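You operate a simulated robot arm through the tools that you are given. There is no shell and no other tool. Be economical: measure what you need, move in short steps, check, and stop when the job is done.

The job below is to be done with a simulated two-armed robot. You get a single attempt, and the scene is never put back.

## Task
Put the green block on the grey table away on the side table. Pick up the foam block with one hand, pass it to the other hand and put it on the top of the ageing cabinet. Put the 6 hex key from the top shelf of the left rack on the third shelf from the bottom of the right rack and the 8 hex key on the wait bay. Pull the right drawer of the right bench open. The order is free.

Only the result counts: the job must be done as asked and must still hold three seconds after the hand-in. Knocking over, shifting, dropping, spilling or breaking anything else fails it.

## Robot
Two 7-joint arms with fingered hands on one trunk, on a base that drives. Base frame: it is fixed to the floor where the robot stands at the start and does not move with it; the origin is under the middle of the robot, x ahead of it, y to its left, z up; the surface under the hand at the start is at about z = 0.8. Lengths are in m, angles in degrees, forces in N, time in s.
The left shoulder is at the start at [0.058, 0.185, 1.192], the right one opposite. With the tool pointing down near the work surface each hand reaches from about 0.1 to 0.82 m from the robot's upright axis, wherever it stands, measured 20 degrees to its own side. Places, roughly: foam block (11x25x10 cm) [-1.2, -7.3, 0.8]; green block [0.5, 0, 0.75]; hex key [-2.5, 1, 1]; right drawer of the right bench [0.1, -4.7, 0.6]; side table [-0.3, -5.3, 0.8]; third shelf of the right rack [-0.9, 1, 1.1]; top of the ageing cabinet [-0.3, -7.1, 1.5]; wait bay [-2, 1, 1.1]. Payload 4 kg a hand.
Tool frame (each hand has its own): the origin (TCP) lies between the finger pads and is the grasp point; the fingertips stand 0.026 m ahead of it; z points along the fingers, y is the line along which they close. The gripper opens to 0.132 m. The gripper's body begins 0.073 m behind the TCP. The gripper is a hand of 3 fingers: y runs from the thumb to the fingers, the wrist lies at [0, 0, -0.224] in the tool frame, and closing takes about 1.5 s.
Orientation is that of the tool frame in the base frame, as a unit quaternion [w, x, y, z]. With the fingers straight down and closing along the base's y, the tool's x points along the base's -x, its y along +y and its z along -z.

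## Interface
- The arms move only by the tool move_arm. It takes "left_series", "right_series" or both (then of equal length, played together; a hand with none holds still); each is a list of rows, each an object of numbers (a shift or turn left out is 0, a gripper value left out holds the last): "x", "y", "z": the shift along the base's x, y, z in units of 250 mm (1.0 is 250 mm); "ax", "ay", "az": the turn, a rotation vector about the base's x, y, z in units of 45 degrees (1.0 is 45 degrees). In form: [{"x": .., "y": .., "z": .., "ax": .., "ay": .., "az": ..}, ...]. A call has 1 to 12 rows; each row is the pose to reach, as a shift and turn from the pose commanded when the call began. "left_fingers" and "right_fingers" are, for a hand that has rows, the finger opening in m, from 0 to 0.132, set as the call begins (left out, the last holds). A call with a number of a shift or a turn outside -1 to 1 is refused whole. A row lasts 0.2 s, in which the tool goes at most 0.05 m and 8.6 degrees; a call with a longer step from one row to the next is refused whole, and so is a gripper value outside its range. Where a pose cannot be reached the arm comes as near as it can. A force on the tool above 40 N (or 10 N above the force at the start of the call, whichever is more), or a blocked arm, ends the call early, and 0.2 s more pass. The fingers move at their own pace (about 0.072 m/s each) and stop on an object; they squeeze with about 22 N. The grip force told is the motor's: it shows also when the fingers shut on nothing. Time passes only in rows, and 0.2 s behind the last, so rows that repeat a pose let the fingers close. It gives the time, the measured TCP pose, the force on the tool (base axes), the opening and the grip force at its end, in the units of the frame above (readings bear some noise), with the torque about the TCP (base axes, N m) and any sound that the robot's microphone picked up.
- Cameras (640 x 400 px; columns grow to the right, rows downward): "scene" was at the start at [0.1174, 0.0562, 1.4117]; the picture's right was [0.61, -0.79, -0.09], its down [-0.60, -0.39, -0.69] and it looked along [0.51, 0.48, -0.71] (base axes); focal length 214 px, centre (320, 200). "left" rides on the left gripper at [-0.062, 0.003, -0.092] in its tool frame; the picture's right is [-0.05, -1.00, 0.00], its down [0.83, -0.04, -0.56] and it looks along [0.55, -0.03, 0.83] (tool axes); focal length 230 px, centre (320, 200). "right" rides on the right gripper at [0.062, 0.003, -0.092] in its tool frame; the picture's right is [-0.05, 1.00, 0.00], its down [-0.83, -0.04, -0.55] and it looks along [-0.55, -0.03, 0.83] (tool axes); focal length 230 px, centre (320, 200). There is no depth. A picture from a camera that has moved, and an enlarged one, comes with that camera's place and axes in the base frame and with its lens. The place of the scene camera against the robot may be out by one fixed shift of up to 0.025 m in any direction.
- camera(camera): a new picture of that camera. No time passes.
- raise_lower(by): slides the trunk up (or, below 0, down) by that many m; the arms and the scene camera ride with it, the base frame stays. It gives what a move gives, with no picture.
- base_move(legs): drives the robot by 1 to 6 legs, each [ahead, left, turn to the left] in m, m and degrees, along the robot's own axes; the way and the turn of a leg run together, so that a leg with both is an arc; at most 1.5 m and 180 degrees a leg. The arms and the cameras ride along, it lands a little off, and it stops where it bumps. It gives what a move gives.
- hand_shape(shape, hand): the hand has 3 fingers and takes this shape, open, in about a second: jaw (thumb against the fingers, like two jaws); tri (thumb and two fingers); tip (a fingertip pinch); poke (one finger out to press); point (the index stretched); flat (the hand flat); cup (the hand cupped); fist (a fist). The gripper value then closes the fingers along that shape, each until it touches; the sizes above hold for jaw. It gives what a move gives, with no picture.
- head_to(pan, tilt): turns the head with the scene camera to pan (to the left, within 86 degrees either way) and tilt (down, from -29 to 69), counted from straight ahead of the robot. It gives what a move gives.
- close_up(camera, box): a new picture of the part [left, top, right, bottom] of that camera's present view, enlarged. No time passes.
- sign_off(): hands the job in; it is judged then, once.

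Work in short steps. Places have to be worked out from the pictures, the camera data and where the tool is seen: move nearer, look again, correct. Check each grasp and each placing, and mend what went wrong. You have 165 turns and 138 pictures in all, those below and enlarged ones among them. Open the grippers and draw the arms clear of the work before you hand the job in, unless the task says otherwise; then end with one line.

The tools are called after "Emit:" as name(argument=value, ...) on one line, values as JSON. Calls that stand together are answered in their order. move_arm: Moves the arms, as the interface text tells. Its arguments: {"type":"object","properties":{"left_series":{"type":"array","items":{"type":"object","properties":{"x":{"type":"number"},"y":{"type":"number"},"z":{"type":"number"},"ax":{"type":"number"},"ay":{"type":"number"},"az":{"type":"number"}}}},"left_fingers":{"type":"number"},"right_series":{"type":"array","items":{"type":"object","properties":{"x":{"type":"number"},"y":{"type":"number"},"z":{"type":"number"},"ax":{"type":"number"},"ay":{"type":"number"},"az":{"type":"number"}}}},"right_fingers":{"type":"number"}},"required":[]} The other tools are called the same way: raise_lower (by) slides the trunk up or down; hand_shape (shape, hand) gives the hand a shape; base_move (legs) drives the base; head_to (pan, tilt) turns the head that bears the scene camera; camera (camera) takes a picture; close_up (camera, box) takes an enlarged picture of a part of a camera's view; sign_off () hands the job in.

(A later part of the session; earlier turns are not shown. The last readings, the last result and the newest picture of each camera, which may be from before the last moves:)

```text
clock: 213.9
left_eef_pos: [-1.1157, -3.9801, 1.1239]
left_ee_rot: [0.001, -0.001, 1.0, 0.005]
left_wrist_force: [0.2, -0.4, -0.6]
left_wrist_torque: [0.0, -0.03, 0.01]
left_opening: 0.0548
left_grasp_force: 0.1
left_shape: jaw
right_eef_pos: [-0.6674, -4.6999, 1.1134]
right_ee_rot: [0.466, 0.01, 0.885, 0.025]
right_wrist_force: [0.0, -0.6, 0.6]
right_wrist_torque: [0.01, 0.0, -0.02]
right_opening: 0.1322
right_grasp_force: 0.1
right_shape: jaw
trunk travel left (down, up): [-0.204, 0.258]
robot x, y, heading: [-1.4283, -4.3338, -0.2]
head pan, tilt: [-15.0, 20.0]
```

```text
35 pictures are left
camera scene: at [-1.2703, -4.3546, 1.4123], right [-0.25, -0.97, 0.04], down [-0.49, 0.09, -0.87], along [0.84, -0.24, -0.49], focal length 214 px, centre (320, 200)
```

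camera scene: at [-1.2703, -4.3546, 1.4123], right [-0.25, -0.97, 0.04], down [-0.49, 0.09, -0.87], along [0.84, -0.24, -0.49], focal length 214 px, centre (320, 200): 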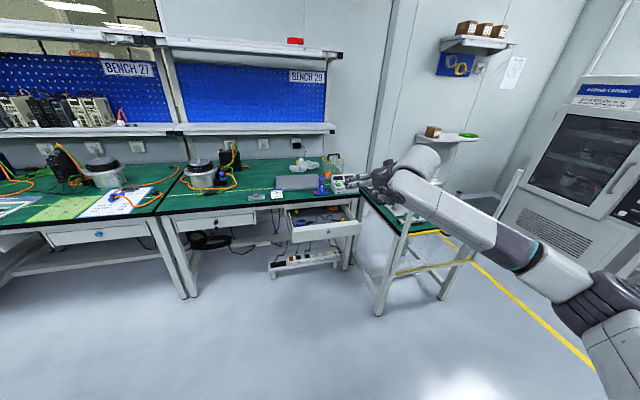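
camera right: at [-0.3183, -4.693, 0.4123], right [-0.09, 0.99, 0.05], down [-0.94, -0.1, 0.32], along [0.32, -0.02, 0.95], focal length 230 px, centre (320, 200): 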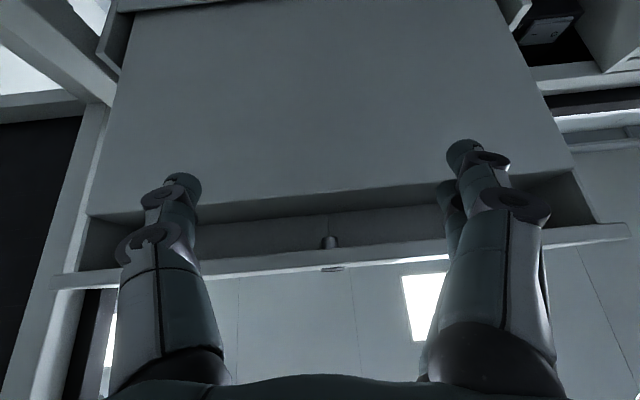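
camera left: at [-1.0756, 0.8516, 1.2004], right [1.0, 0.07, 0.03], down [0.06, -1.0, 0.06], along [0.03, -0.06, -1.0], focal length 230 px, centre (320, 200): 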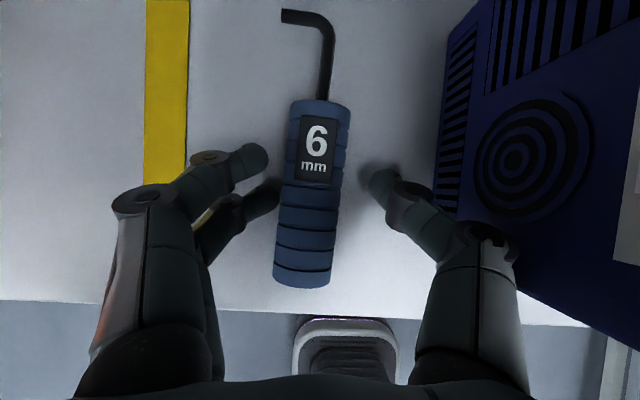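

The drawer stays open. I finish straightening the right hand, pull it in, then drive toward the back wall.

Emit:
move_arm(right_series=[{"ay": 0.16, "x": -0.15}, {"ay": 0.33, "x": -0.3}, {"ay": 0.5, "x": -0.45}, {"ay": 0.66, "x": -0.6}, {"ay": 0.83, "x": -0.75}, {"ay": 1.0, "x": -0.9}, {"ay": 1.0, "x": -1.0}])

Emit:
move_arm(right_series=[{"ay": 0.12, "x": -0.15}, {"ay": 0.235, "x": -0.3}, {"ay": 0.235, "x": -0.4}])

Emit:
base_move(legs=[[0, 0, -90], [1.5, 0.2, 0], [0.35, 0, 0]])

Emit:
head_to(pan=20, tilt=15)

Emit:
camera(camera="scene")

```text
clock: 215.5
left_eef_pos: [-1.1169, -3.9799, 1.1252]
left_ee_rot: [0.002, -0.001, 1.0, 0.005]
left_wrist_force: [-0.1, -0.6, -0.6]
left_wrist_torque: [-0.02, 0.02, 0.04]
left_opening: 0.0551
left_grasp_force: 0.0
left_shape: jaw
right_eef_pos: [-0.9177, -4.6956, 1.1099]
right_ee_rot: [0.092, 0.018, 0.995, 0.018]
right_wrist_force: [-0.3, -0.5, 0.5]
right_wrist_torque: [0.0, 0.0, 0.03]
right_opening: 0.1321
right_grasp_force: 0.1
right_shape: jaw
trunk travel left (down, up): [-0.204, 0.258]
robot x, y, heading: [-1.4294, -4.3336, 0.1]
head pan, tilt: [-15.0, 20.0]
```

```text
clock: 216.3
left_eef_pos: [-1.1159, -3.9804, 1.1244]
left_ee_rot: [0.002, 0.0, 1.0, 0.005]
left_wrist_force: [-0.5, 1.0, -0.6]
left_wrist_torque: [0.0, -0.04, 0.04]
left_opening: 0.0549
left_grasp_force: 0.2
left_shape: jaw
right_eef_pos: [-1.018, -4.6963, 1.1124]
right_ee_rot: [-0.001, 0.021, 1.0, 0.018]
right_wrist_force: [0.1, 0.7, -0.7]
right_wrist_torque: [0.0, 0.01, 0.0]
right_opening: 0.1319
right_grasp_force: 0.1
right_shape: jaw
trunk travel left (down, up): [-0.204, 0.258]
robot x, y, heading: [-1.4305, -4.3356, 0.2]
head pan, tilt: [-15.0, 20.0]
```

```text
refused: leg 2 is longer than a leg can be; nothing moved
```

```text
clock: 217.3
left_eef_pos: [-1.1148, -3.9788, 1.1239]
left_ee_rot: [0.0, 0.0, 1.0, 0.006]
left_wrist_force: [0.3, -0.6, 0.2]
left_wrist_torque: [0.01, 0.02, -0.04]
left_opening: 0.055
left_grasp_force: 0.1
left_shape: jaw
right_eef_pos: [-1.0179, -4.6955, 1.112]
right_ee_rot: [0.0, 0.02, 1.0, 0.017]
right_wrist_force: [0.1, -0.9, 0.2]
right_wrist_torque: [-0.01, -0.01, -0.01]
right_opening: 0.1319
right_grasp_force: 0.1
right_shape: jaw
trunk travel left (down, up): [-0.204, 0.258]
robot x, y, heading: [-1.4263, -4.3307, 0.2]
head pan, tilt: [20.0, 15.0]
```

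```text
34 pictures are left
camera scene: at [-1.2711, -4.2987, 1.4207], right [0.34, -0.94, -0.06], down [-0.4, -0.09, -0.91], along [0.85, 0.33, -0.41], focal length 214 px, centre (320, 200)
```

scene: 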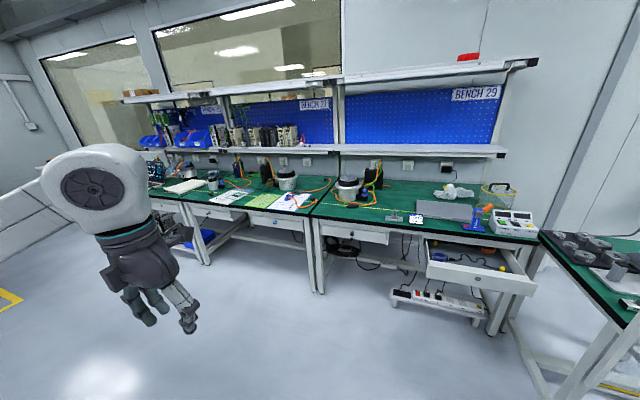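

A leg was too long; I split it up.

Emit:
base_move(legs=[[0, 0, -90], [1.2, 0.15, 0], [0.7, 0, 0]])

Emit:
camera(camera="scene")

```text
clock: 230.7
left_eef_pos: [-0.8969, -6.5446, 1.1241]
left_ee_rot: [0.004, 0.703, 0.712, 0.003]
left_wrist_force: [-0.5, 0.0, 0.7]
left_wrist_torque: [0.01, 0.01, 0.02]
left_opening: 0.0549
left_grasp_force: 0.1
left_shape: jaw
right_eef_pos: [-1.613, -6.65, 1.1118]
right_ee_rot: [0.012, 0.718, 0.696, 0.012]
right_wrist_force: [0.2, -0.2, 0.4]
right_wrist_torque: [0.03, 0.03, 0.0]
right_opening: 0.1317
right_grasp_force: 0.1
right_shape: jaw
trunk travel left (down, up): [-0.204, 0.258]
robot x, y, heading: [-1.2536, -6.2336, -89.3]
head pan, tilt: [20.0, 15.0]
```

```text
33 pictures are left
camera scene: at [-1.2399, -6.4087, 1.4207], right [-0.94, -0.35, -0.06], down [-0.09, 0.4, -0.91], along [0.34, -0.85, -0.41], focal length 214 px, centre (320, 200)
```

scene: 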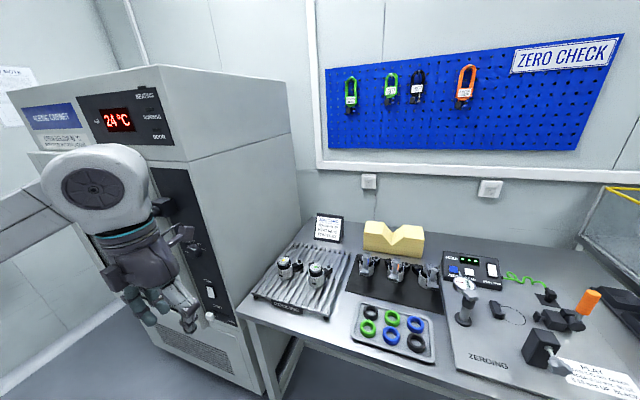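

The foam block is the yellow V-notched one at about (-1.26,-7.23) against the wall. Plan: right hand grips its right horn across the depth, lifts, left hand takes the left horn, then the cabinet top. I turn the right hand 90°, lower the trunk for reach, and move closer.

Emit:
move_arm(right_series=[{"az": 0.17, "x": 0.1}, {"az": 0.34, "x": 0.2}, {"az": 0.51, "x": 0.3}, {"az": 0.68, "x": 0.4}, {"az": 0.85, "x": 0.5}, {"az": 1.0, "x": 0.56}])

Emit:
move_arm(right_series=[{"az": 0.17}, {"az": 0.34}, {"az": 0.51}, {"az": 0.68}, {"az": 0.85}, {"az": 0.98}, {"az": 0.98}])

Emit:
raise_lower(by=-0.1)

Emit:
base_move(legs=[[0.15, 0.08, -0.7]])

Emit:
camera(camera="right")

```text
clock: 232.1
left_eef_pos: [-0.8965, -6.5461, 1.125]
left_ee_rot: [0.004, 0.703, 0.711, 0.003]
left_wrist_force: [-0.1, 0.0, -0.5]
left_wrist_torque: [-0.01, 0.02, -0.04]
left_opening: 0.0547
left_grasp_force: 0.0
left_shape: jaw
right_eef_pos: [-1.4714, -6.6486, 1.1133]
right_ee_rot: [0.006, 0.396, 0.918, 0.016]
right_wrist_force: [-0.2, -0.6, -0.1]
right_wrist_torque: [0.0, 0.01, 0.0]
right_opening: 0.1322
right_grasp_force: 0.0
right_shape: jaw
trunk travel left (down, up): [-0.204, 0.258]
robot x, y, heading: [-1.2538, -6.2335, -89.4]
head pan, tilt: [20.0, 15.0]
```

```text
clock: 233.7
left_eef_pos: [-0.8964, -6.5445, 1.1247]
left_ee_rot: [0.005, 0.703, 0.711, 0.003]
left_wrist_force: [0.3, 0.2, -0.3]
left_wrist_torque: [0.02, 0.02, 0.0]
left_opening: 0.0553
left_grasp_force: 0.0
left_shape: jaw
right_eef_pos: [-1.4723, -6.65, 1.1117]
right_ee_rot: [-0.001, 0.023, 1.0, 0.018]
right_wrist_force: [0.1, 1.2, 1.0]
right_wrist_torque: [0.0, 0.02, 0.03]
right_opening: 0.1318
right_grasp_force: 0.0
right_shape: jaw
trunk travel left (down, up): [-0.204, 0.258]
robot x, y, heading: [-1.2538, -6.2366, -89.3]
head pan, tilt: [20.0, 15.0]
```

```text
clock: 235.0
left_eef_pos: [-0.896, -6.5435, 1.0246]
left_ee_rot: [0.004, 0.703, 0.711, 0.002]
left_wrist_force: [-0.1, 0.4, 0.0]
left_wrist_torque: [-0.01, 0.01, 0.02]
left_opening: 0.055
left_grasp_force: 0.1
left_shape: jaw
right_eef_pos: [-1.4711, -6.6508, 1.0127]
right_ee_rot: [0.0, 0.024, 1.0, 0.016]
right_wrist_force: [-0.2, 0.3, -0.8]
right_wrist_torque: [-0.03, 0.0, 0.0]
right_opening: 0.1317
right_grasp_force: 0.1
right_shape: jaw
trunk travel left (down, up): [-0.104, 0.358]
robot x, y, heading: [-1.254, -6.2332, -89.5]
head pan, tilt: [20.0, 15.0]
```

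```text
clock: 236.5
left_eef_pos: [-0.8191, -6.7, 1.0242]
left_ee_rot: [0.003, 0.708, 0.706, 0.003]
left_wrist_force: [0.1, 0.3, -0.1]
left_wrist_torque: [0.06, 0.04, -0.02]
left_opening: 0.055
left_grasp_force: 0.0
left_shape: jaw
right_eef_pos: [-1.3954, -6.7975, 1.0111]
right_ee_rot: [-0.001, 0.029, 0.999, 0.017]
right_wrist_force: [0.1, -0.1, -0.4]
right_wrist_torque: [0.04, -0.02, 0.0]
right_opening: 0.1325
right_grasp_force: 0.2
right_shape: jaw
trunk travel left (down, up): [-0.104, 0.358]
robot x, y, heading: [-1.1762, -6.3862, -90.1]
head pan, tilt: [20.0, 15.0]
```

```text
32 pictures are left
camera right: at [-1.4572, -6.7957, 1.1036], right [0.11, 0.99, 0.04], down [0.83, -0.11, 0.55], along [0.55, -0.03, -0.83], focal length 230 px, centre (320, 200)
```

right: 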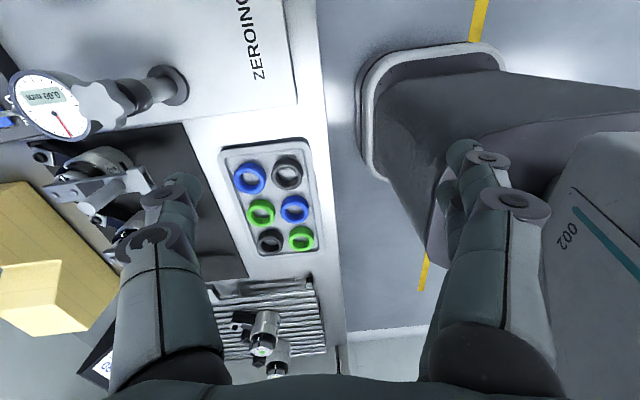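

The hand is oriented as wanted; the base front is only 0.225 m ahead of the axis, so I can go 0.1 m closer. I raise the hand to clear the gauge and bring it over the foam.

Emit:
move_arm(right_series=[{"z": 0.18}, {"z": 0.36}, {"z": 0.45, "y": -0.15}, {"z": 0.45, "y": -0.33}, {"z": 0.45, "y": -0.51}, {"z": 0.45, "y": -0.69}, {"z": 0.45, "y": -0.87}, {"z": 0.45, "y": -1.0}])

Emit:
base_move(legs=[[0.1, -0.03, 0]])

Emit:
camera(camera="right")

```text
clock: 238.3
left_eef_pos: [-0.8183, -6.7006, 1.0237]
left_ee_rot: [0.004, 0.708, 0.707, 0.003]
left_wrist_force: [0.0, 0.0, 0.6]
left_wrist_torque: [0.0, 0.02, 0.0]
left_opening: 0.0547
left_grasp_force: 0.1
left_shape: jaw
right_eef_pos: [-1.3934, -7.0481, 1.1238]
right_ee_rot: [0.0, 0.029, 0.999, 0.018]
right_wrist_force: [-0.3, -0.3, -0.3]
right_wrist_torque: [-0.01, 0.02, -0.01]
right_opening: 0.1321
right_grasp_force: 0.0
right_shape: jaw
trunk travel left (down, up): [-0.104, 0.358]
robot x, y, heading: [-1.174, -6.383, -90.1]
head pan, tilt: [20.0, 15.0]
```

```text
clock: 239.4
left_eef_pos: [-0.848, -6.7998, 1.0247]
left_ee_rot: [0.004, 0.707, 0.707, 0.003]
left_wrist_force: [-1.0, -0.1, -0.4]
left_wrist_torque: [-0.02, 0.01, 0.0]
left_opening: 0.0547
left_grasp_force: 0.0
left_shape: jaw
right_eef_pos: [-1.4212, -7.1463, 1.1241]
right_ee_rot: [0.0, 0.028, 0.999, 0.017]
right_wrist_force: [0.3, -0.8, -0.8]
right_wrist_torque: [-0.01, 0.03, -0.01]
right_opening: 0.1318
right_grasp_force: 0.1
right_shape: jaw
trunk travel left (down, up): [-0.104, 0.358]
robot x, y, heading: [-1.2041, -6.4858, -90.0]
head pan, tilt: [20.0, 15.0]
```

```text
31 pictures are left
camera right: at [-1.4839, -7.1446, 1.2164], right [0.11, 0.99, 0.04], down [0.83, -0.11, 0.55], along [0.55, -0.03, -0.83], focal length 230 px, centre (320, 200)
```

right: 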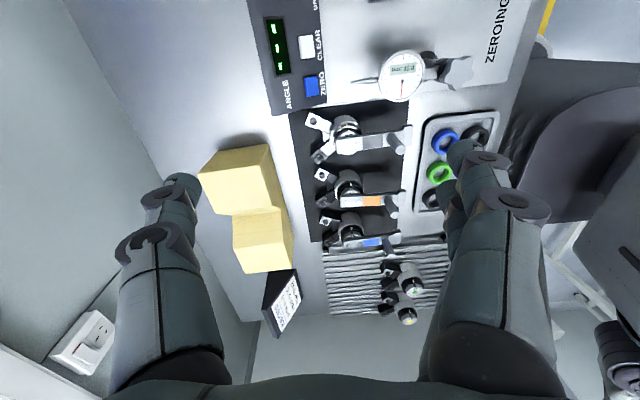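

Emit:
close_up(camera="right", box=[170, 120, 330, 290])

```text
2.35 times, centred on (250, 205) of right
camera zoom: at [-1.4839, -7.1446, 1.2164], right [0.11, 0.99, 0.04], down [0.83, -0.11, 0.55], along [0.55, -0.03, -0.83], focal length 541 px, centre (485, 188)
```

zoom: 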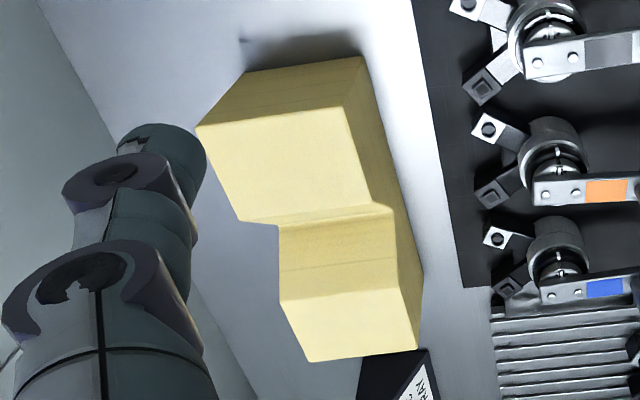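

The foam spans x -1.337…-1.088, y -7.345…-7.24, top z≈0.88, with 14 cm free behind it and 8 cm in front. I move over the right horn (-1.297,-7.292), squaring the hand, and go part-way down.

Emit:
move_arm(right_series=[{"x": 0.12, "y": -0.15, "az": 0.07, "ax": -0.04}, {"x": 0.24, "y": -0.29, "az": 0.07, "ax": -0.04}, {"x": 0.37, "y": -0.44, "az": 0.07, "ax": -0.04}, {"x": 0.496, "y": -0.584, "az": 0.07, "ax": -0.04}, {"x": 0.496, "y": -0.584, "z": -0.18, "az": 0.07, "ax": -0.04}, {"x": 0.496, "y": -0.584, "z": -0.36, "az": 0.07, "ax": -0.04}, {"x": 0.496, "y": -0.584, "z": -0.54, "az": 0.07, "ax": -0.04}, {"x": 0.496, "y": -0.584, "z": -0.62, "az": 0.07, "ax": -0.04}, {"x": 0.496, "y": -0.584, "z": -0.62, "az": 0.07, "ax": -0.04}])

Emit:
camera(camera="right")

```text
clock: 241.4
left_eef_pos: [-0.8479, -6.7987, 1.0241]
left_ee_rot: [0.004, 0.707, 0.707, 0.001]
left_wrist_force: [-0.2, 0.5, -0.2]
left_wrist_torque: [-0.05, 0.01, 0.03]
left_opening: 0.0549
left_grasp_force: 0.0
left_shape: jaw
right_eef_pos: [-1.299, -7.2912, 0.9685]
right_ee_rot: [-0.001, 0.002, 1.0, 0.002]
right_wrist_force: [-0.4, 0.0, 0.1]
right_wrist_torque: [-0.03, 0.08, -0.01]
right_opening: 0.132
right_grasp_force: 0.0
right_shape: jaw
right hand out of reach, approached as far as the arm can: row 3, 4, 5, 6
trunk travel left (down, up): [-0.104, 0.358]
robot x, y, heading: [-1.2041, -6.4836, -90.1]
head pan, tilt: [20.0, 15.0]
```

```text
29 pictures are left
camera right: at [-1.3599, -7.2893, 1.0595], right [0.05, 1.0, 0.0], down [0.83, -0.05, 0.55], along [0.55, -0.03, -0.83], focal length 230 px, centre (320, 200)
```

right: 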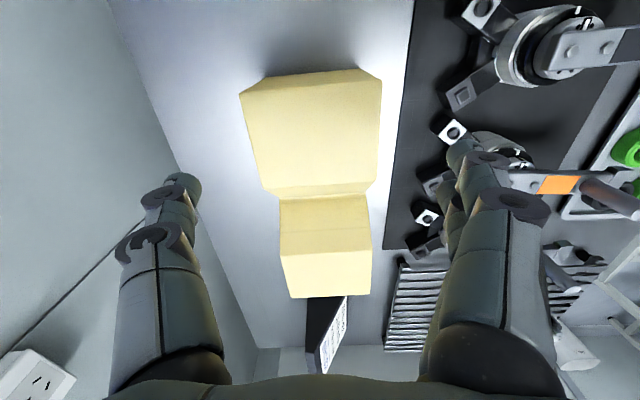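

Well aligned. I descend to z≈0.845 and close on the horn.

Emit:
move_arm(right_series=[{"y": -0.016, "z": -0.15}, {"y": -0.016, "z": -0.3}, {"y": -0.016, "z": -0.42}, {"y": -0.016, "z": -0.494}, {"y": -0.016, "z": -0.494}])

Emit:
move_arm(right_series=[{}, {}, {}, {}, {}], right_fingers=0.08)

Emit:
camera(camera="right")

```text
clock: 242.6
left_eef_pos: [-0.8481, -6.7985, 1.0251]
left_ee_rot: [0.005, 0.707, 0.707, 0.003]
left_wrist_force: [0.6, 0.6, 0.8]
left_wrist_torque: [-0.04, 0.02, 0.03]
left_opening: 0.0548
left_grasp_force: 0.0
left_shape: jaw
right_eef_pos: [-1.2993, -7.2967, 0.85]
right_ee_rot: [0.0, 0.001, 1.0, -0.002]
right_wrist_force: [0.3, -2.1, 14.9]
right_wrist_torque: [-0.2, -0.01, -0.01]
right_opening: 0.1317
right_grasp_force: 0.1
right_shape: jaw
trunk travel left (down, up): [-0.104, 0.358]
robot x, y, heading: [-1.2, -6.4818, -90.4]
head pan, tilt: [20.0, 15.0]
```

```text
clock: 243.8
left_eef_pos: [-0.8471, -6.798, 1.0251]
left_ee_rot: [0.005, 0.707, 0.707, 0.002]
left_wrist_force: [-0.3, -1.3, -0.1]
left_wrist_torque: [-0.02, 0.0, -0.01]
left_opening: 0.055
left_grasp_force: 0.0
left_shape: jaw
right_eef_pos: [-1.2993, -7.2955, 0.8478]
right_ee_rot: [0.0, 0.002, 1.0, 0.001]
right_wrist_force: [0.7, -0.2, 11.4]
right_wrist_torque: [0.08, 0.0, 0.06]
right_opening: 0.1036
right_grasp_force: 22.2
right_shape: jaw
trunk travel left (down, up): [-0.104, 0.358]
robot x, y, heading: [-1.2027, -6.4893, -90.0]
head pan, tilt: [20.0, 15.0]
```

```text
28 pictures are left
camera right: at [-1.361, -7.2936, 0.9394], right [0.05, 1.0, 0.0], down [0.83, -0.05, 0.56], along [0.55, -0.03, -0.83], focal length 230 px, centre (320, 200)
```

right: 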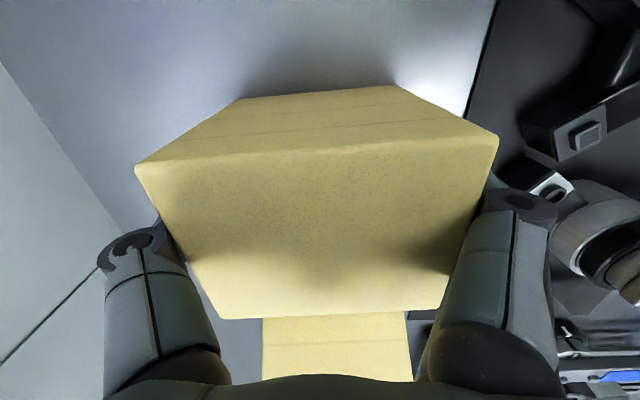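

Held at 10.4 cm with 22 N. I lift it 22 cm and simultaneously start turning the left hand, opening it.

Emit:
move_arm(right_series=[{"z": 0.1}, {"z": 0.25}, {"z": 0.43}, {"z": 0.61}, {"z": 0.79}, {"z": 0.95}, {"z": 0.95}], left_series=[{"az": 0.17}, {"az": 0.34, "z": 0.1}, {"az": 0.51, "z": 0.25}, {"az": 0.68, "z": 0.43}, {"az": 0.85, "z": 0.6}, {"az": 1.0, "z": 0.78}, {"az": 1.0, "z": 0.95}], left_fingers=0.132)

Emit:
move_arm(right_series=[{"y": 0.17}, {"y": 0.34}, {"y": 0.51}, {"y": 0.68}, {"y": 0.85}, {"y": 1.0}, {"y": 1.0}], left_series=[{"az": 0.17, "z": 0.1}, {"az": 0.34, "z": 0.2}, {"az": 0.51, "z": 0.3}, {"az": 0.68, "z": 0.3}, {"az": 0.85, "z": 0.3}, {"az": 1.0, "z": 0.3}, {"az": 1.0, "z": 0.3}])

Emit:
camera(camera="left")

Emit:
camera(camera="right")

```text
clock: 245.4
left_eef_pos: [-0.8513, -6.7974, 1.261]
left_ee_rot: [0.004, 0.382, 0.924, 0.005]
left_wrist_force: [0.0, 0.0, -0.6]
left_wrist_torque: [-0.02, -0.02, 0.02]
left_opening: 0.132
left_grasp_force: 0.0
left_shape: jaw
right_eef_pos: [-1.3077, -7.264, 1.0718]
right_ee_rot: [0.001, 0.003, 1.0, 0.002]
right_wrist_force: [-0.4, -0.4, -1.5]
right_wrist_torque: [-0.01, 0.06, -0.01]
right_opening: 0.1036
right_grasp_force: 21.9
right_shape: jaw
right hand out of reach, approached as far as the arm can: row 4, 5, 6, 7
trunk travel left (down, up): [-0.104, 0.358]
robot x, y, heading: [-1.2034, -6.4856, -90.1]
head pan, tilt: [20.0, 15.0]
```

```text
clock: 247.0
left_eef_pos: [-0.8604, -6.8232, 1.2772]
left_ee_rot: [0.001, -0.001, 1.0, 0.005]
left_wrist_force: [-0.3, -0.4, -0.3]
left_wrist_torque: [0.0, 0.0, 0.02]
left_opening: 0.1318
left_grasp_force: 0.1
left_shape: jaw
left hand out of reach, approached as far as the arm can: row 1, 2, 3, 4, 5, 6, 7
right_eef_pos: [-1.3068, -7.0149, 1.0745]
right_ee_rot: [0.0, 0.002, 1.0, 0.002]
right_wrist_force: [0.7, -1.1, -0.4]
right_wrist_torque: [0.0, 0.05, 0.02]
right_opening: 0.103
right_grasp_force: 21.9
right_shape: jaw
trunk travel left (down, up): [-0.104, 0.358]
robot x, y, heading: [-1.2022, -6.484, -90.0]
head pan, tilt: [20.0, 15.0]
```

```text
27 pictures are left
camera left: at [-0.7987, -6.8203, 1.3701], right [0.05, -1.0, -0.01], down [-0.83, -0.05, 0.55], along [-0.55, -0.02, -0.83], focal length 230 px, centre (320, 200)
```

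left: 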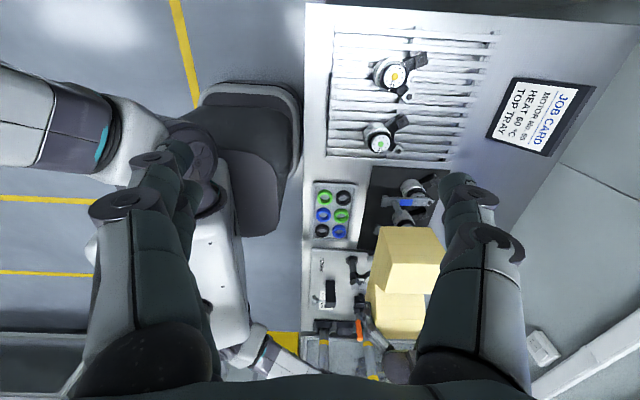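

```text
26 pictures are left
camera right: at [-1.3688, -7.0134, 1.1676], right [0.06, 1.0, 0.0], down [0.83, -0.05, 0.56], along [0.55, -0.03, -0.83], focal length 230 px, centre (320, 200)
```

right: 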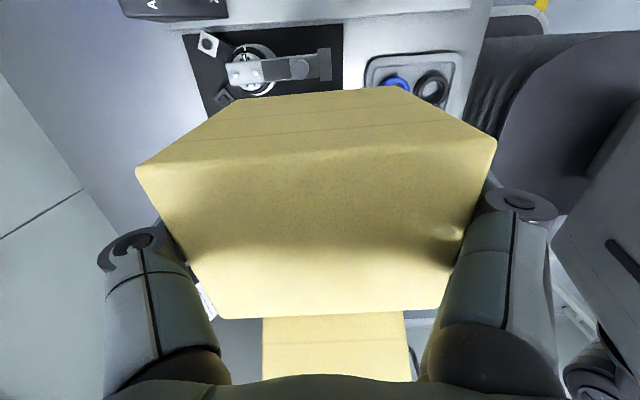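

The foam is held level; its left horn centre lies ~16 cm left of the right TCP. I raise the trunk 15 cm for left-hand headroom, lower the foam a little, and bring the left hand above the left horn.

Emit:
raise_lower(by=0.15)

Emit:
move_arm(right_series=[{"z": -0.1}, {"z": -0.2}, {"z": -0.3}, {"z": -0.4}, {"z": -0.4}, {"z": -0.4}, {"z": -0.4}, {"z": -0.4}], left_series=[{"x": -0.12, "y": -0.1, "z": -0.1}, {"x": -0.24, "y": -0.2, "z": -0.2}, {"x": -0.36, "y": -0.3, "z": -0.3}, {"x": -0.48, "y": -0.4, "z": -0.4}, {"x": -0.6, "y": -0.5, "z": -0.5}, {"x": -0.72, "y": -0.6, "z": -0.6}, {"x": -0.84, "y": -0.7, "z": -0.65}, {"x": -0.9, "y": -0.8, "z": -0.7}])

Emit:
camera(camera="left")

```text
clock: 248.8
left_eef_pos: [-0.8583, -6.8263, 1.4268]
left_ee_rot: [0.001, 0.0, 1.0, 0.006]
left_wrist_force: [-0.7, 0.0, -0.1]
left_wrist_torque: [0.02, -0.02, -0.04]
left_opening: 0.1318
left_grasp_force: 0.0
left_shape: jaw
right_eef_pos: [-1.3064, -7.0147, 1.222]
right_ee_rot: [0.0, 0.001, 1.0, 0.002]
right_wrist_force: [0.0, -0.3, -0.8]
right_wrist_torque: [0.01, 0.09, 0.02]
right_opening: 0.1034
right_grasp_force: 21.9
right_shape: jaw
trunk travel left (down, up): [-0.254, 0.208]
robot x, y, heading: [-1.201, -6.4837, -90.2]
head pan, tilt: [20.0, 15.0]
```

```text
clock: 250.6
left_eef_pos: [-1.0633, -7.0201, 1.2441]
left_ee_rot: [0.0, -0.002, 1.0, 0.006]
left_wrist_force: [0.9, -0.6, 0.1]
left_wrist_torque: [-0.01, 0.01, 0.04]
left_opening: 0.132
left_grasp_force: 0.0
left_shape: jaw
left hand out of reach, approached as far as the arm can: row 8
right_eef_pos: [-1.3053, -7.0155, 1.1213]
right_ee_rot: [0.0, 0.0, 1.0, 0.002]
right_wrist_force: [-0.9, -0.8, 0.0]
right_wrist_torque: [-0.01, 0.06, 0.02]
right_opening: 0.1033
right_grasp_force: 22.1
right_shape: jaw
trunk travel left (down, up): [-0.254, 0.208]
robot x, y, heading: [-1.2028, -6.4867, -89.9]
head pan, tilt: [20.0, 15.0]
```

```text
25 pictures are left
camera left: at [-1.0025, -7.018, 1.3362], right [0.06, -1.0, -0.01], down [-0.83, -0.05, 0.55], along [-0.55, -0.02, -0.83], focal length 230 px, centre (320, 200)
```

left: 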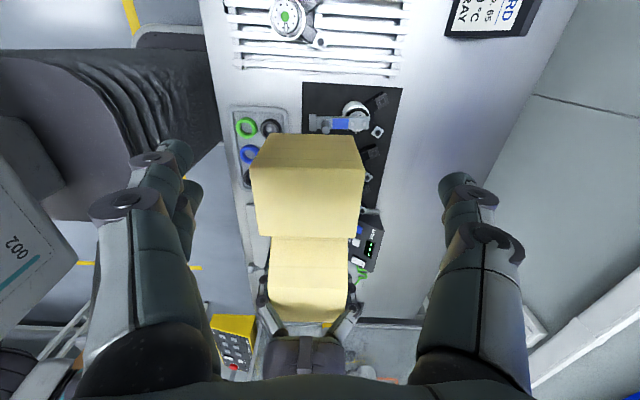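

The foam's left end is at x≈-1.091 with its top about 3 cm above TCP level. I move the left hand over the left horn and part-way down, checking the reading.

Emit:
move_arm(left_series=[{"x": -0.13, "y": 0.02}, {"x": -0.25, "y": 0.028}, {"x": -0.25, "y": 0.028, "z": -0.1}, {"x": -0.25, "y": 0.028, "z": -0.16}, {"x": -0.25, "y": 0.028, "z": -0.16}])

Emit:
camera(camera="left")

```text
clock: 251.8
left_eef_pos: [-1.1017, -6.9898, 1.1906]
left_ee_rot: [0.001, -0.001, 1.0, 0.005]
left_wrist_force: [-1.0, 0.0, 0.1]
left_wrist_torque: [0.0, 0.02, -0.01]
left_opening: 0.132
left_grasp_force: 0.1
left_shape: jaw
left hand out of reach, approached as far as the arm can: row 1, 2, 3, 4, 5
right_eef_pos: [-1.3054, -7.0146, 1.123]
right_ee_rot: [0.001, 0.002, 1.0, 0.001]
right_wrist_force: [0.5, 0.2, -0.7]
right_wrist_torque: [0.01, 0.09, -0.03]
right_opening: 0.1034
right_grasp_force: 22.0
right_shape: jaw
trunk travel left (down, up): [-0.254, 0.208]
robot x, y, heading: [-1.2026, -6.4865, -89.9]
head pan, tilt: [20.0, 15.0]
```

```text
24 pictures are left
camera left: at [-1.0401, -6.9871, 1.2825], right [0.05, -1.0, -0.01], down [-0.83, -0.05, 0.55], along [-0.55, -0.02, -0.83], focal length 230 px, centre (320, 200)
```

left: 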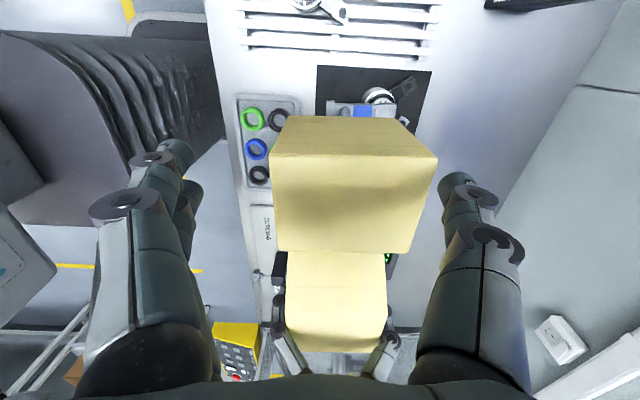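

The left hand can't come that far across. I shift the foam 8 cm to the left with the right hand, pausing the left hand above.

Emit:
move_arm(left_series=[{"x": 0.15, "z": 0.1}, {"x": 0.3, "z": 0.2}, {"x": 0.3, "z": 0.2}, {"x": 0.3, "z": 0.2}], right_series=[{}, {"x": 0.12}, {"x": 0.24}, {"x": 0.34}])

Emit:
move_arm(left_series=[{"z": -0.05}, {"z": -0.1}, {"z": -0.15}, {"z": -0.15}])

Emit:
camera(camera="left")

```text
clock: 252.8
left_eef_pos: [-1.024, -6.9883, 1.2389]
left_ee_rot: [0.001, -0.001, 1.0, 0.005]
left_wrist_force: [0.0, -0.6, 0.0]
left_wrist_torque: [0.0, 0.01, 0.02]
left_opening: 0.1321
left_grasp_force: 0.1
left_shape: jaw
right_eef_pos: [-1.2214, -7.0146, 1.1219]
right_ee_rot: [0.0, 0.002, 1.0, 0.001]
right_wrist_force: [-0.9, 0.3, -1.7]
right_wrist_torque: [-0.04, 0.07, 0.01]
right_opening: 0.1032
right_grasp_force: 22.7
right_shape: jaw
trunk travel left (down, up): [-0.254, 0.208]
robot x, y, heading: [-1.2011, -6.4882, -90.0]
head pan, tilt: [20.0, 15.0]
```

```text
clock: 253.8
left_eef_pos: [-1.0262, -6.9888, 1.2031]
left_ee_rot: [0.001, 0.0, 1.0, 0.006]
left_wrist_force: [-0.8, 0.6, 0.3]
left_wrist_torque: [-0.01, 0.01, -0.01]
left_opening: 0.1319
left_grasp_force: 0.1
left_shape: jaw
right_eef_pos: [-1.2214, -7.0153, 1.1203]
right_ee_rot: [0.001, 0.002, 1.0, 0.002]
right_wrist_force: [0.3, -0.8, -0.5]
right_wrist_torque: [-0.02, 0.09, 0.01]
right_opening: 0.1033
right_grasp_force: 22.0
right_shape: jaw
trunk travel left (down, up): [-0.254, 0.208]
robot x, y, heading: [-1.2003, -6.4831, -90.0]
head pan, tilt: [20.0, 15.0]
```

```text
23 pictures are left
camera left: at [-0.964, -6.9851, 1.2949], right [0.05, -1.0, -0.01], down [-0.83, -0.05, 0.55], along [-0.55, -0.02, -0.83], focal length 230 px, centre (320, 200)
```

left: 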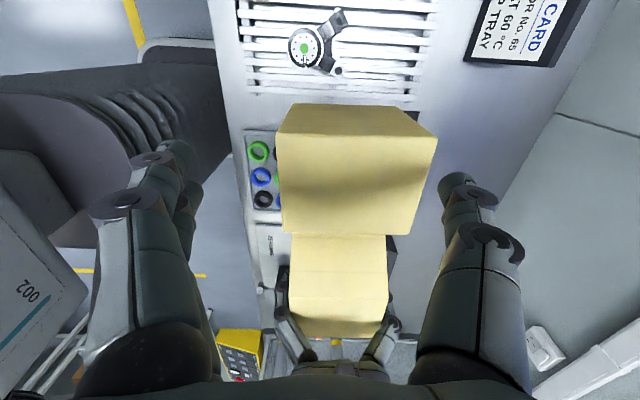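

Now both hands reach. I centre the left hand over the left horn at (-1.052,-7.013), descend to z 1.12, and close.

Emit:
move_arm(left_series=[{"x": -0.104, "y": -0.096}, {"x": -0.104, "y": -0.096}, {"x": -0.104, "y": -0.096, "z": -0.1}, {"x": -0.104, "y": -0.096, "z": -0.2}, {"x": -0.104, "y": -0.096, "z": -0.3}, {"x": -0.104, "y": -0.096, "z": -0.332}, {"x": -0.104, "y": -0.096, "z": -0.332}])

Emit:
camera(camera="left")

```text
clock: 255.4
left_eef_pos: [-1.0518, -7.0099, 1.1209]
left_ee_rot: [0.001, -0.001, 1.0, 0.005]
left_wrist_force: [1.5, -2.0, 1.8]
left_wrist_torque: [-0.1, 0.03, 0.08]
left_opening: 0.1318
left_grasp_force: 0.1
left_shape: jaw
right_eef_pos: [-1.2221, -7.0156, 1.1221]
right_ee_rot: [0.0, 0.002, 1.0, 0.003]
right_wrist_force: [-0.8, 1.0, -2.2]
right_wrist_torque: [0.04, 0.36, 0.15]
right_opening: 0.1033
right_grasp_force: 22.2
right_shape: jaw
trunk travel left (down, up): [-0.254, 0.208]
robot x, y, heading: [-1.2015, -6.4842, -90.0]
head pan, tilt: [20.0, 15.0]
```

```text
22 pictures are left
camera left: at [-0.9907, -7.0083, 1.2135], right [0.05, -1.0, -0.01], down [-0.83, -0.05, 0.55], along [-0.55, -0.02, -0.83], focal length 230 px, centre (320, 200)
```

left: 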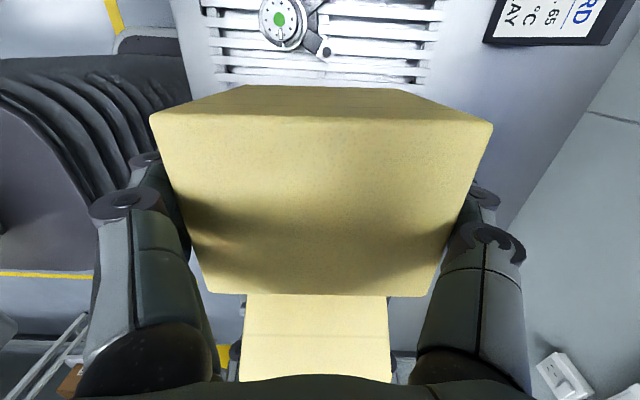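

The horn sits between the left fingers. I close the left hand, confirm the grip, then open the right.

Emit:
move_arm(left_series=[{}, {}, {}, {}, {}], left_fingers=0.08)

Emit:
move_arm(right_series=[{}, {}, {}], right_fingers=0.132)

Emit:
move_arm(right_series=[{"z": 0.1}, {"z": 0.2}, {"z": 0.3}, {"z": 0.38}])

Emit:
camera(camera="left")

```text
clock: 256.6
left_eef_pos: [-1.0514, -7.01, 1.1211]
left_ee_rot: [0.001, 0.0, 1.0, 0.004]
left_wrist_force: [-0.3, -0.5, -1.0]
left_wrist_torque: [0.08, -0.07, 0.04]
left_opening: 0.1011
left_grasp_force: 22.1
left_shape: jaw
right_eef_pos: [-1.2212, -7.0161, 1.1224]
right_ee_rot: [0.0, 0.002, 1.0, 0.001]
right_wrist_force: [0.0, 1.3, -0.3]
right_wrist_torque: [-0.08, -0.04, 0.05]
right_opening: 0.1033
right_grasp_force: 21.9
right_shape: jaw
trunk travel left (down, up): [-0.254, 0.208]
robot x, y, heading: [-1.203, -6.4886, -90.1]
head pan, tilt: [20.0, 15.0]
```

```text
clock: 257.4
left_eef_pos: [-1.0522, -7.0088, 1.1223]
left_ee_rot: [0.002, -0.001, 1.0, 0.005]
left_wrist_force: [1.2, 2.1, -0.8]
left_wrist_torque: [0.06, -0.16, -0.17]
left_opening: 0.1008
left_grasp_force: 21.9
left_shape: jaw
right_eef_pos: [-1.2221, -7.0164, 1.1212]
right_ee_rot: [0.001, 0.002, 1.0, 0.002]
right_wrist_force: [-2.5, -0.8, 1.0]
right_wrist_torque: [-0.06, -0.04, -0.02]
right_opening: 0.1319
right_grasp_force: 0.1
right_shape: jaw
trunk travel left (down, up): [-0.254, 0.208]
robot x, y, heading: [-1.1983, -6.4851, -89.9]
head pan, tilt: [20.0, 15.0]
```

```text
clock: 258.4
left_eef_pos: [-1.0518, -7.0094, 1.1209]
left_ee_rot: [0.0, 0.0, 1.0, 0.005]
left_wrist_force: [0.9, 0.0, 0.4]
left_wrist_torque: [0.0, -0.04, -0.05]
left_opening: 0.1009
left_grasp_force: 21.6
left_shape: jaw
right_eef_pos: [-1.2202, -7.0147, 1.2183]
right_ee_rot: [0.0, 0.002, 1.0, 0.002]
right_wrist_force: [0.2, 0.4, 0.0]
right_wrist_torque: [0.02, 0.01, 0.04]
right_opening: 0.1317
right_grasp_force: 0.0
right_shape: jaw
trunk travel left (down, up): [-0.254, 0.208]
robot x, y, heading: [-1.2026, -6.4847, -90.3]
head pan, tilt: [20.0, 15.0]
```

```text
21 pictures are left
camera left: at [-0.9908, -7.0074, 1.214], right [0.05, -1.0, -0.01], down [-0.83, -0.05, 0.55], along [-0.55, -0.02, -0.83], focal length 230 px, centre (320, 200)
```

left: 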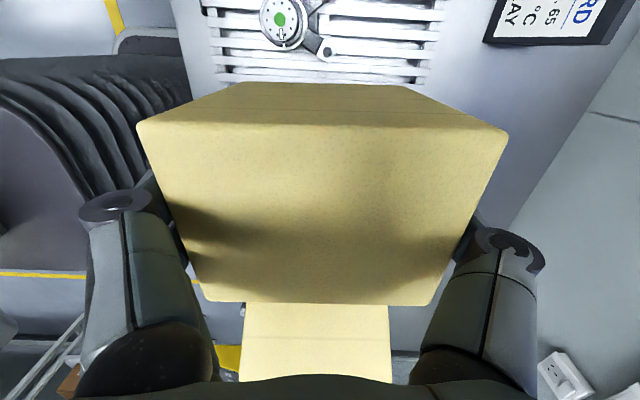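

Handover done: the left hand holds the foam firmly (10.1 cm, 22 N). I pull the right hand back, back away from the bench, move in front of the cabinet, and raise the trunk.

Emit:
move_arm(right_series=[{"x": -0.12, "z": 0.1}, {"x": -0.24, "z": 0.15}, {"x": -0.36, "y": 0.12, "z": 0.15}, {"x": -0.48, "y": 0.25, "z": 0.15}, {"x": -0.55, "y": 0.4, "z": 0.15}, {"x": -0.6, "y": 0.58, "z": 0.15}, {"x": -0.6, "y": 0.75, "z": 0.15}])

Emit:
base_move(legs=[[-0.4, 0, 0], [0, 0.8, 0]])

Emit:
raise_lower(by=0.2)

Emit:
move_arm(left_series=[{"z": 0.18}, {"z": 0.36}, {"z": 0.54}, {"z": 0.72}, {"z": 0.9}, {"z": 1.0}, {"z": 1.0}])

Emit:
head_to(pan=0, tilt=15)

Emit:
camera(camera="scene")

```text
clock: 260.0
left_eef_pos: [-1.0525, -7.0093, 1.1215]
left_ee_rot: [0.001, 0.0, 1.0, 0.005]
left_wrist_force: [0.2, -0.5, -0.1]
left_wrist_torque: [0.01, -0.09, -0.02]
left_opening: 0.1009
left_grasp_force: 22.4
left_shape: jaw
right_eef_pos: [-1.3729, -6.8235, 1.2549]
right_ee_rot: [0.001, 0.002, 1.0, 0.001]
right_wrist_force: [0.1, 0.6, 0.6]
right_wrist_torque: [-0.01, 0.02, 0.01]
right_opening: 0.1316
right_grasp_force: 0.1
right_shape: jaw
trunk travel left (down, up): [-0.254, 0.208]
robot x, y, heading: [-1.1999, -6.486, -90.0]
head pan, tilt: [20.0, 15.0]
```

```text
clock: 266.4
left_eef_pos: [-0.2453, -6.6173, 1.122]
left_ee_rot: [0.002, 0.004, 1.0, 0.005]
left_wrist_force: [0.0, -0.6, 0.3]
left_wrist_torque: [0.0, -0.06, 0.0]
left_opening: 0.1012
left_grasp_force: 21.8
left_shape: jaw
right_eef_pos: [-0.5642, -6.4291, 1.2551]
right_ee_rot: [-0.001, 0.006, 1.0, 0.001]
right_wrist_force: [0.2, -0.5, 1.0]
right_wrist_torque: [0.01, -0.01, -0.01]
right_opening: 0.1317
right_grasp_force: 0.1
right_shape: jaw
trunk travel left (down, up): [-0.254, 0.208]
robot x, y, heading: [-0.3928, -6.0918, -90.7]
head pan, tilt: [20.0, 15.0]
```

```text
clock: 268.6
left_eef_pos: [-0.2447, -6.6169, 1.3217]
left_ee_rot: [0.002, 0.005, 1.0, 0.006]
left_wrist_force: [0.3, -0.5, 0.2]
left_wrist_torque: [-0.01, -0.08, 0.02]
left_opening: 0.1009
left_grasp_force: 21.8
left_shape: jaw
right_eef_pos: [-0.5651, -6.4287, 1.4559]
right_ee_rot: [0.001, 0.006, 1.0, 0.001]
right_wrist_force: [-0.7, 0.2, -0.9]
right_wrist_torque: [0.0, 0.01, 0.02]
right_opening: 0.1319
right_grasp_force: 0.0
right_shape: jaw
trunk travel left (down, up): [-0.454, 0.008]
robot x, y, heading: [-0.3921, -6.0883, -90.4]
head pan, tilt: [20.0, 15.0]
```

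```text
clock: 270.2
left_eef_pos: [-0.2107, -6.5842, 1.5486]
left_ee_rot: [0.001, 0.005, 1.0, 0.004]
left_wrist_force: [-0.1, 0.0, -0.8]
left_wrist_torque: [-0.03, -0.03, -0.02]
left_opening: 0.1008
left_grasp_force: 22.0
left_shape: jaw
left hand out of reach, approached as far as the arm can: row 3, 4, 5, 6, 7
right_eef_pos: [-0.565, -6.428, 1.4561]
right_ee_rot: [0.0, 0.006, 1.0, 0.001]
right_wrist_force: [0.7, -0.4, -1.1]
right_wrist_torque: [0.0, 0.0, 0.04]
right_opening: 0.1319
right_grasp_force: 0.0
right_shape: jaw
trunk travel left (down, up): [-0.454, 0.008]
robot x, y, heading: [-0.3929, -6.0913, -90.3]
head pan, tilt: [20.0, 15.0]
```

```text
clock: 271.0
left_eef_pos: [-0.2114, -6.5853, 1.5482]
left_ee_rot: [0.001, 0.004, 1.0, 0.003]
left_wrist_force: [0.1, 0.2, 0.0]
left_wrist_torque: [-0.02, -0.04, -0.02]
left_opening: 0.101
left_grasp_force: 21.9
left_shape: jaw
right_eef_pos: [-0.5648, -6.4304, 1.4554]
right_ee_rot: [0.0, 0.007, 1.0, 0.001]
right_wrist_force: [-0.8, 0.8, -0.1]
right_wrist_torque: [0.01, 0.0, 0.03]
right_opening: 0.132
right_grasp_force: 0.0
right_shape: jaw
trunk travel left (down, up): [-0.454, 0.008]
robot x, y, heading: [-0.3977, -6.0927, -90.7]
head pan, tilt: [0.0, 15.0]
```

```text
20 pictures are left
camera scene: at [-0.4121, -6.1716, 1.697], right [-1.0, 0.01, 0.0], down [0.0, 0.26, -0.97], along [-0.01, -0.97, -0.26], focal length 214 px, centre (320, 200)
```

scene: 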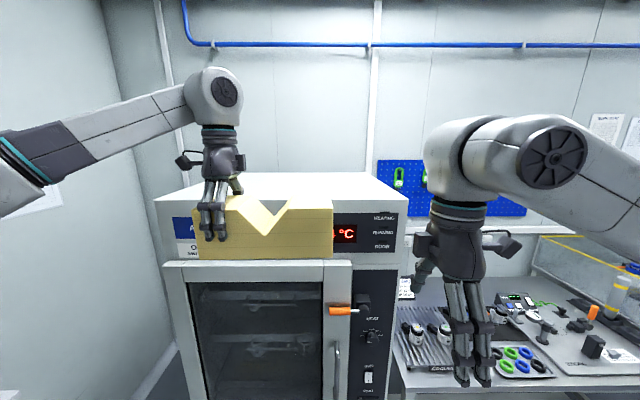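

The foam must rise ~6 cm more (cabinet top z≈1.5), but the arm is limited here; further to the left it reached higher before. I move the left hand outward and up, and draw the right hand back and aside.

Emit:
move_arm(left_series=[{"x": 0.18}, {"x": 0.36, "z": 0.05}, {"x": 0.54, "z": 0.1}, {"x": 0.72, "z": 0.2}, {"x": 0.85, "z": 0.3}, {"x": 0.85, "z": 0.4}, {"x": 0.85, "z": 0.4}], right_series=[{"y": 0.1, "z": -0.1}, {"y": 0.2, "x": -0.1, "z": -0.2}, {"y": 0.3, "x": -0.2, "z": -0.3}, {"y": 0.4, "x": -0.3, "z": -0.4}, {"y": 0.5, "x": -0.4, "z": -0.5}, {"y": 0.6, "x": -0.4, "z": -0.6}, {"y": 0.6, "x": -0.4, "z": -0.6}])

```text
refused: row 4 steps farther than a row can; nothing moved
```

Emit:
move_arm(left_series=[{"x": 0.18}, {"x": 0.36, "z": 0.05}, {"x": 0.52, "z": 0.1}, {"x": 0.68, "z": 0.18}, {"x": 0.82, "z": 0.28}, {"x": 0.85, "z": 0.4}, {"x": 0.85, "z": 0.4}], right_series=[{"y": 0.1, "z": -0.1}, {"y": 0.2, "x": -0.1, "z": -0.2}, {"y": 0.3, "x": -0.2, "z": -0.3}, {"y": 0.4, "x": -0.3, "z": -0.4}, {"y": 0.5, "x": -0.4, "z": -0.5}, {"y": 0.6, "x": -0.4, "z": -0.6}, {"y": 0.6, "x": -0.4, "z": -0.6}])

```text
clock: 272.6
left_eef_pos: [0.0033, -6.5777, 1.6377]
left_ee_rot: [0.001, 0.005, 1.0, 0.004]
left_wrist_force: [-0.2, -0.4, -1.5]
left_wrist_torque: [0.01, -0.06, 0.0]
left_opening: 0.1009
left_grasp_force: 22.1
left_shape: jaw
left hand out of reach, approached as far as the arm can: row 6, 7
right_eef_pos: [-0.5943, -6.3703, 1.3985]
right_ee_rot: [-0.001, 0.006, 1.0, 0.002]
right_wrist_force: [0.0, 0.0, 0.5]
right_wrist_torque: [0.04, 0.03, 0.03]
right_opening: 0.1318
right_grasp_force: 0.1
right_shape: jaw
right hand out of reach, approached as far as the arm can: row 3, 4, 5, 6, 7
trunk travel left (down, up): [-0.454, 0.008]
robot x, y, heading: [-0.3902, -6.0872, -90.3]
head pan, tilt: [0.0, 15.0]
```

Left hand now at z 1.638 — the foam's underside at about 1.56. I shift right 0.2 m and go forward 0.25 m, then look.

Emit:
base_move(legs=[[0, -0.2, 0.3], [0.25, 0, 0]])

Emit:
camera(camera="left")

Emit:
camera(camera="scene")

```text
clock: 275.7
left_eef_pos: [-0.1883, -6.8222, 1.6396]
left_ee_rot: [0.002, -0.003, 1.0, 0.0]
left_wrist_force: [-0.1, 0.9, -0.1]
left_wrist_torque: [-0.02, -0.04, 0.0]
left_opening: 0.1008
left_grasp_force: 22.3
left_shape: jaw
right_eef_pos: [-0.7892, -6.622, 1.3992]
right_ee_rot: [0.0, -0.001, 1.0, 0.0]
right_wrist_force: [0.6, 1.0, 0.1]
right_wrist_torque: [0.02, 0.01, -0.02]
right_opening: 0.132
right_grasp_force: 0.1
right_shape: jaw
trunk travel left (down, up): [-0.454, 0.008]
robot x, y, heading: [-0.5903, -6.3449, -89.3]
head pan, tilt: [0.0, 15.0]
```

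```text
19 pictures are left
camera left: at [-0.1272, -6.819, 1.7315], right [0.06, -1.0, 0.0], down [-0.83, -0.05, 0.55], along [-0.55, -0.03, -0.83], focal length 230 px, centre (320, 200)
```

left: 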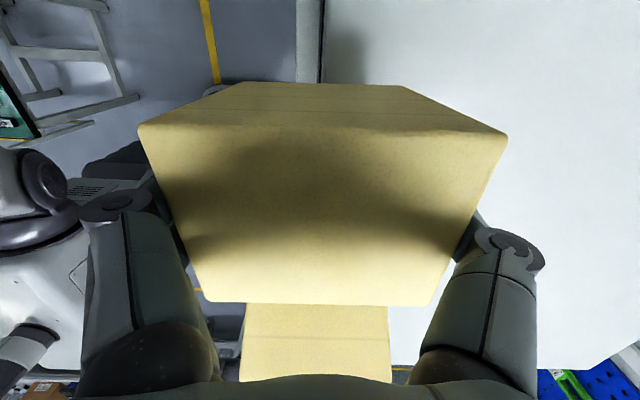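

```text
18 pictures are left
camera scene: at [-0.6079, -6.4205, 1.6973], right [-1.0, -0.01, 0.0], down [0.0, 0.26, -0.97], along [0.0, -0.97, -0.26], focal length 214 px, centre (320, 200)
```

scene: 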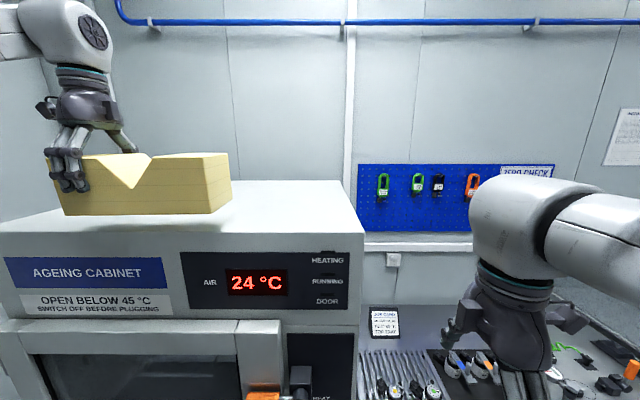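

The cabinet's top front edge is at y≈-6.82, z≈1.51. I drive 0.11 m forward and then lower the trunk gently until the foam rests.

Emit:
base_move(legs=[[0.12, 0, 0]])

Emit:
raise_lower(by=-0.035)

Emit:
close_up(camera="scene", box=[0, 100, 300, 288])

```text
clock: 276.9
left_eef_pos: [-0.1892, -6.9425, 1.6404]
left_ee_rot: [0.001, -0.001, 1.0, 0.0]
left_wrist_force: [0.2, 0.5, -1.4]
left_wrist_torque: [-0.05, -0.03, 0.03]
left_opening: 0.1006
left_grasp_force: 21.9
left_shape: jaw
right_eef_pos: [-0.789, -6.7417, 1.3998]
right_ee_rot: [-0.001, 0.0, 1.0, 0.0]
right_wrist_force: [0.2, 0.7, -0.7]
right_wrist_torque: [-0.01, -0.01, 0.02]
right_opening: 0.132
right_grasp_force: 0.1
right_shape: jaw
trunk travel left (down, up): [-0.454, 0.008]
robot x, y, heading: [-0.5928, -6.4655, -89.8]
head pan, tilt: [0.0, 15.0]
```

```text
clock: 277.7
left_eef_pos: [-0.1889, -6.9509, 1.6017]
left_ee_rot: [0.0, -0.002, 1.0, 0.004]
left_wrist_force: [-0.3, 0.1, -1.1]
left_wrist_torque: [0.03, -0.05, -0.02]
left_opening: 0.1007
left_grasp_force: 22.3
left_shape: jaw
right_eef_pos: [-0.7895, -6.7491, 1.3634]
right_ee_rot: [-0.001, 0.0, 1.0, 0.002]
right_wrist_force: [0.6, -0.5, 1.0]
right_wrist_torque: [0.05, 0.03, -0.01]
right_opening: 0.1319
right_grasp_force: 0.0
right_shape: jaw
trunk travel left (down, up): [-0.419, 0.043]
robot x, y, heading: [-0.5908, -6.4659, -89.6]
head pan, tilt: [0.0, 15.0]
```

```text
2.13 times, centred on (150, 194) of scene
camera zoom: at [-0.6079, -6.5524, 1.6614], right [-1.0, 0.0, 0.0], down [0.0, 0.27, -0.96], along [0.0, -0.96, -0.27], focal length 456 px, centre (682, 213)
```

zoom: 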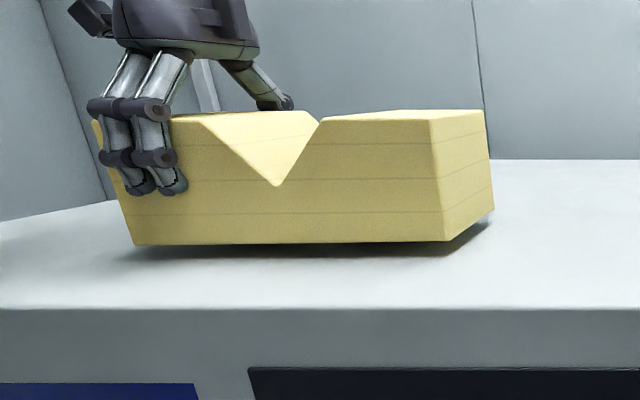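

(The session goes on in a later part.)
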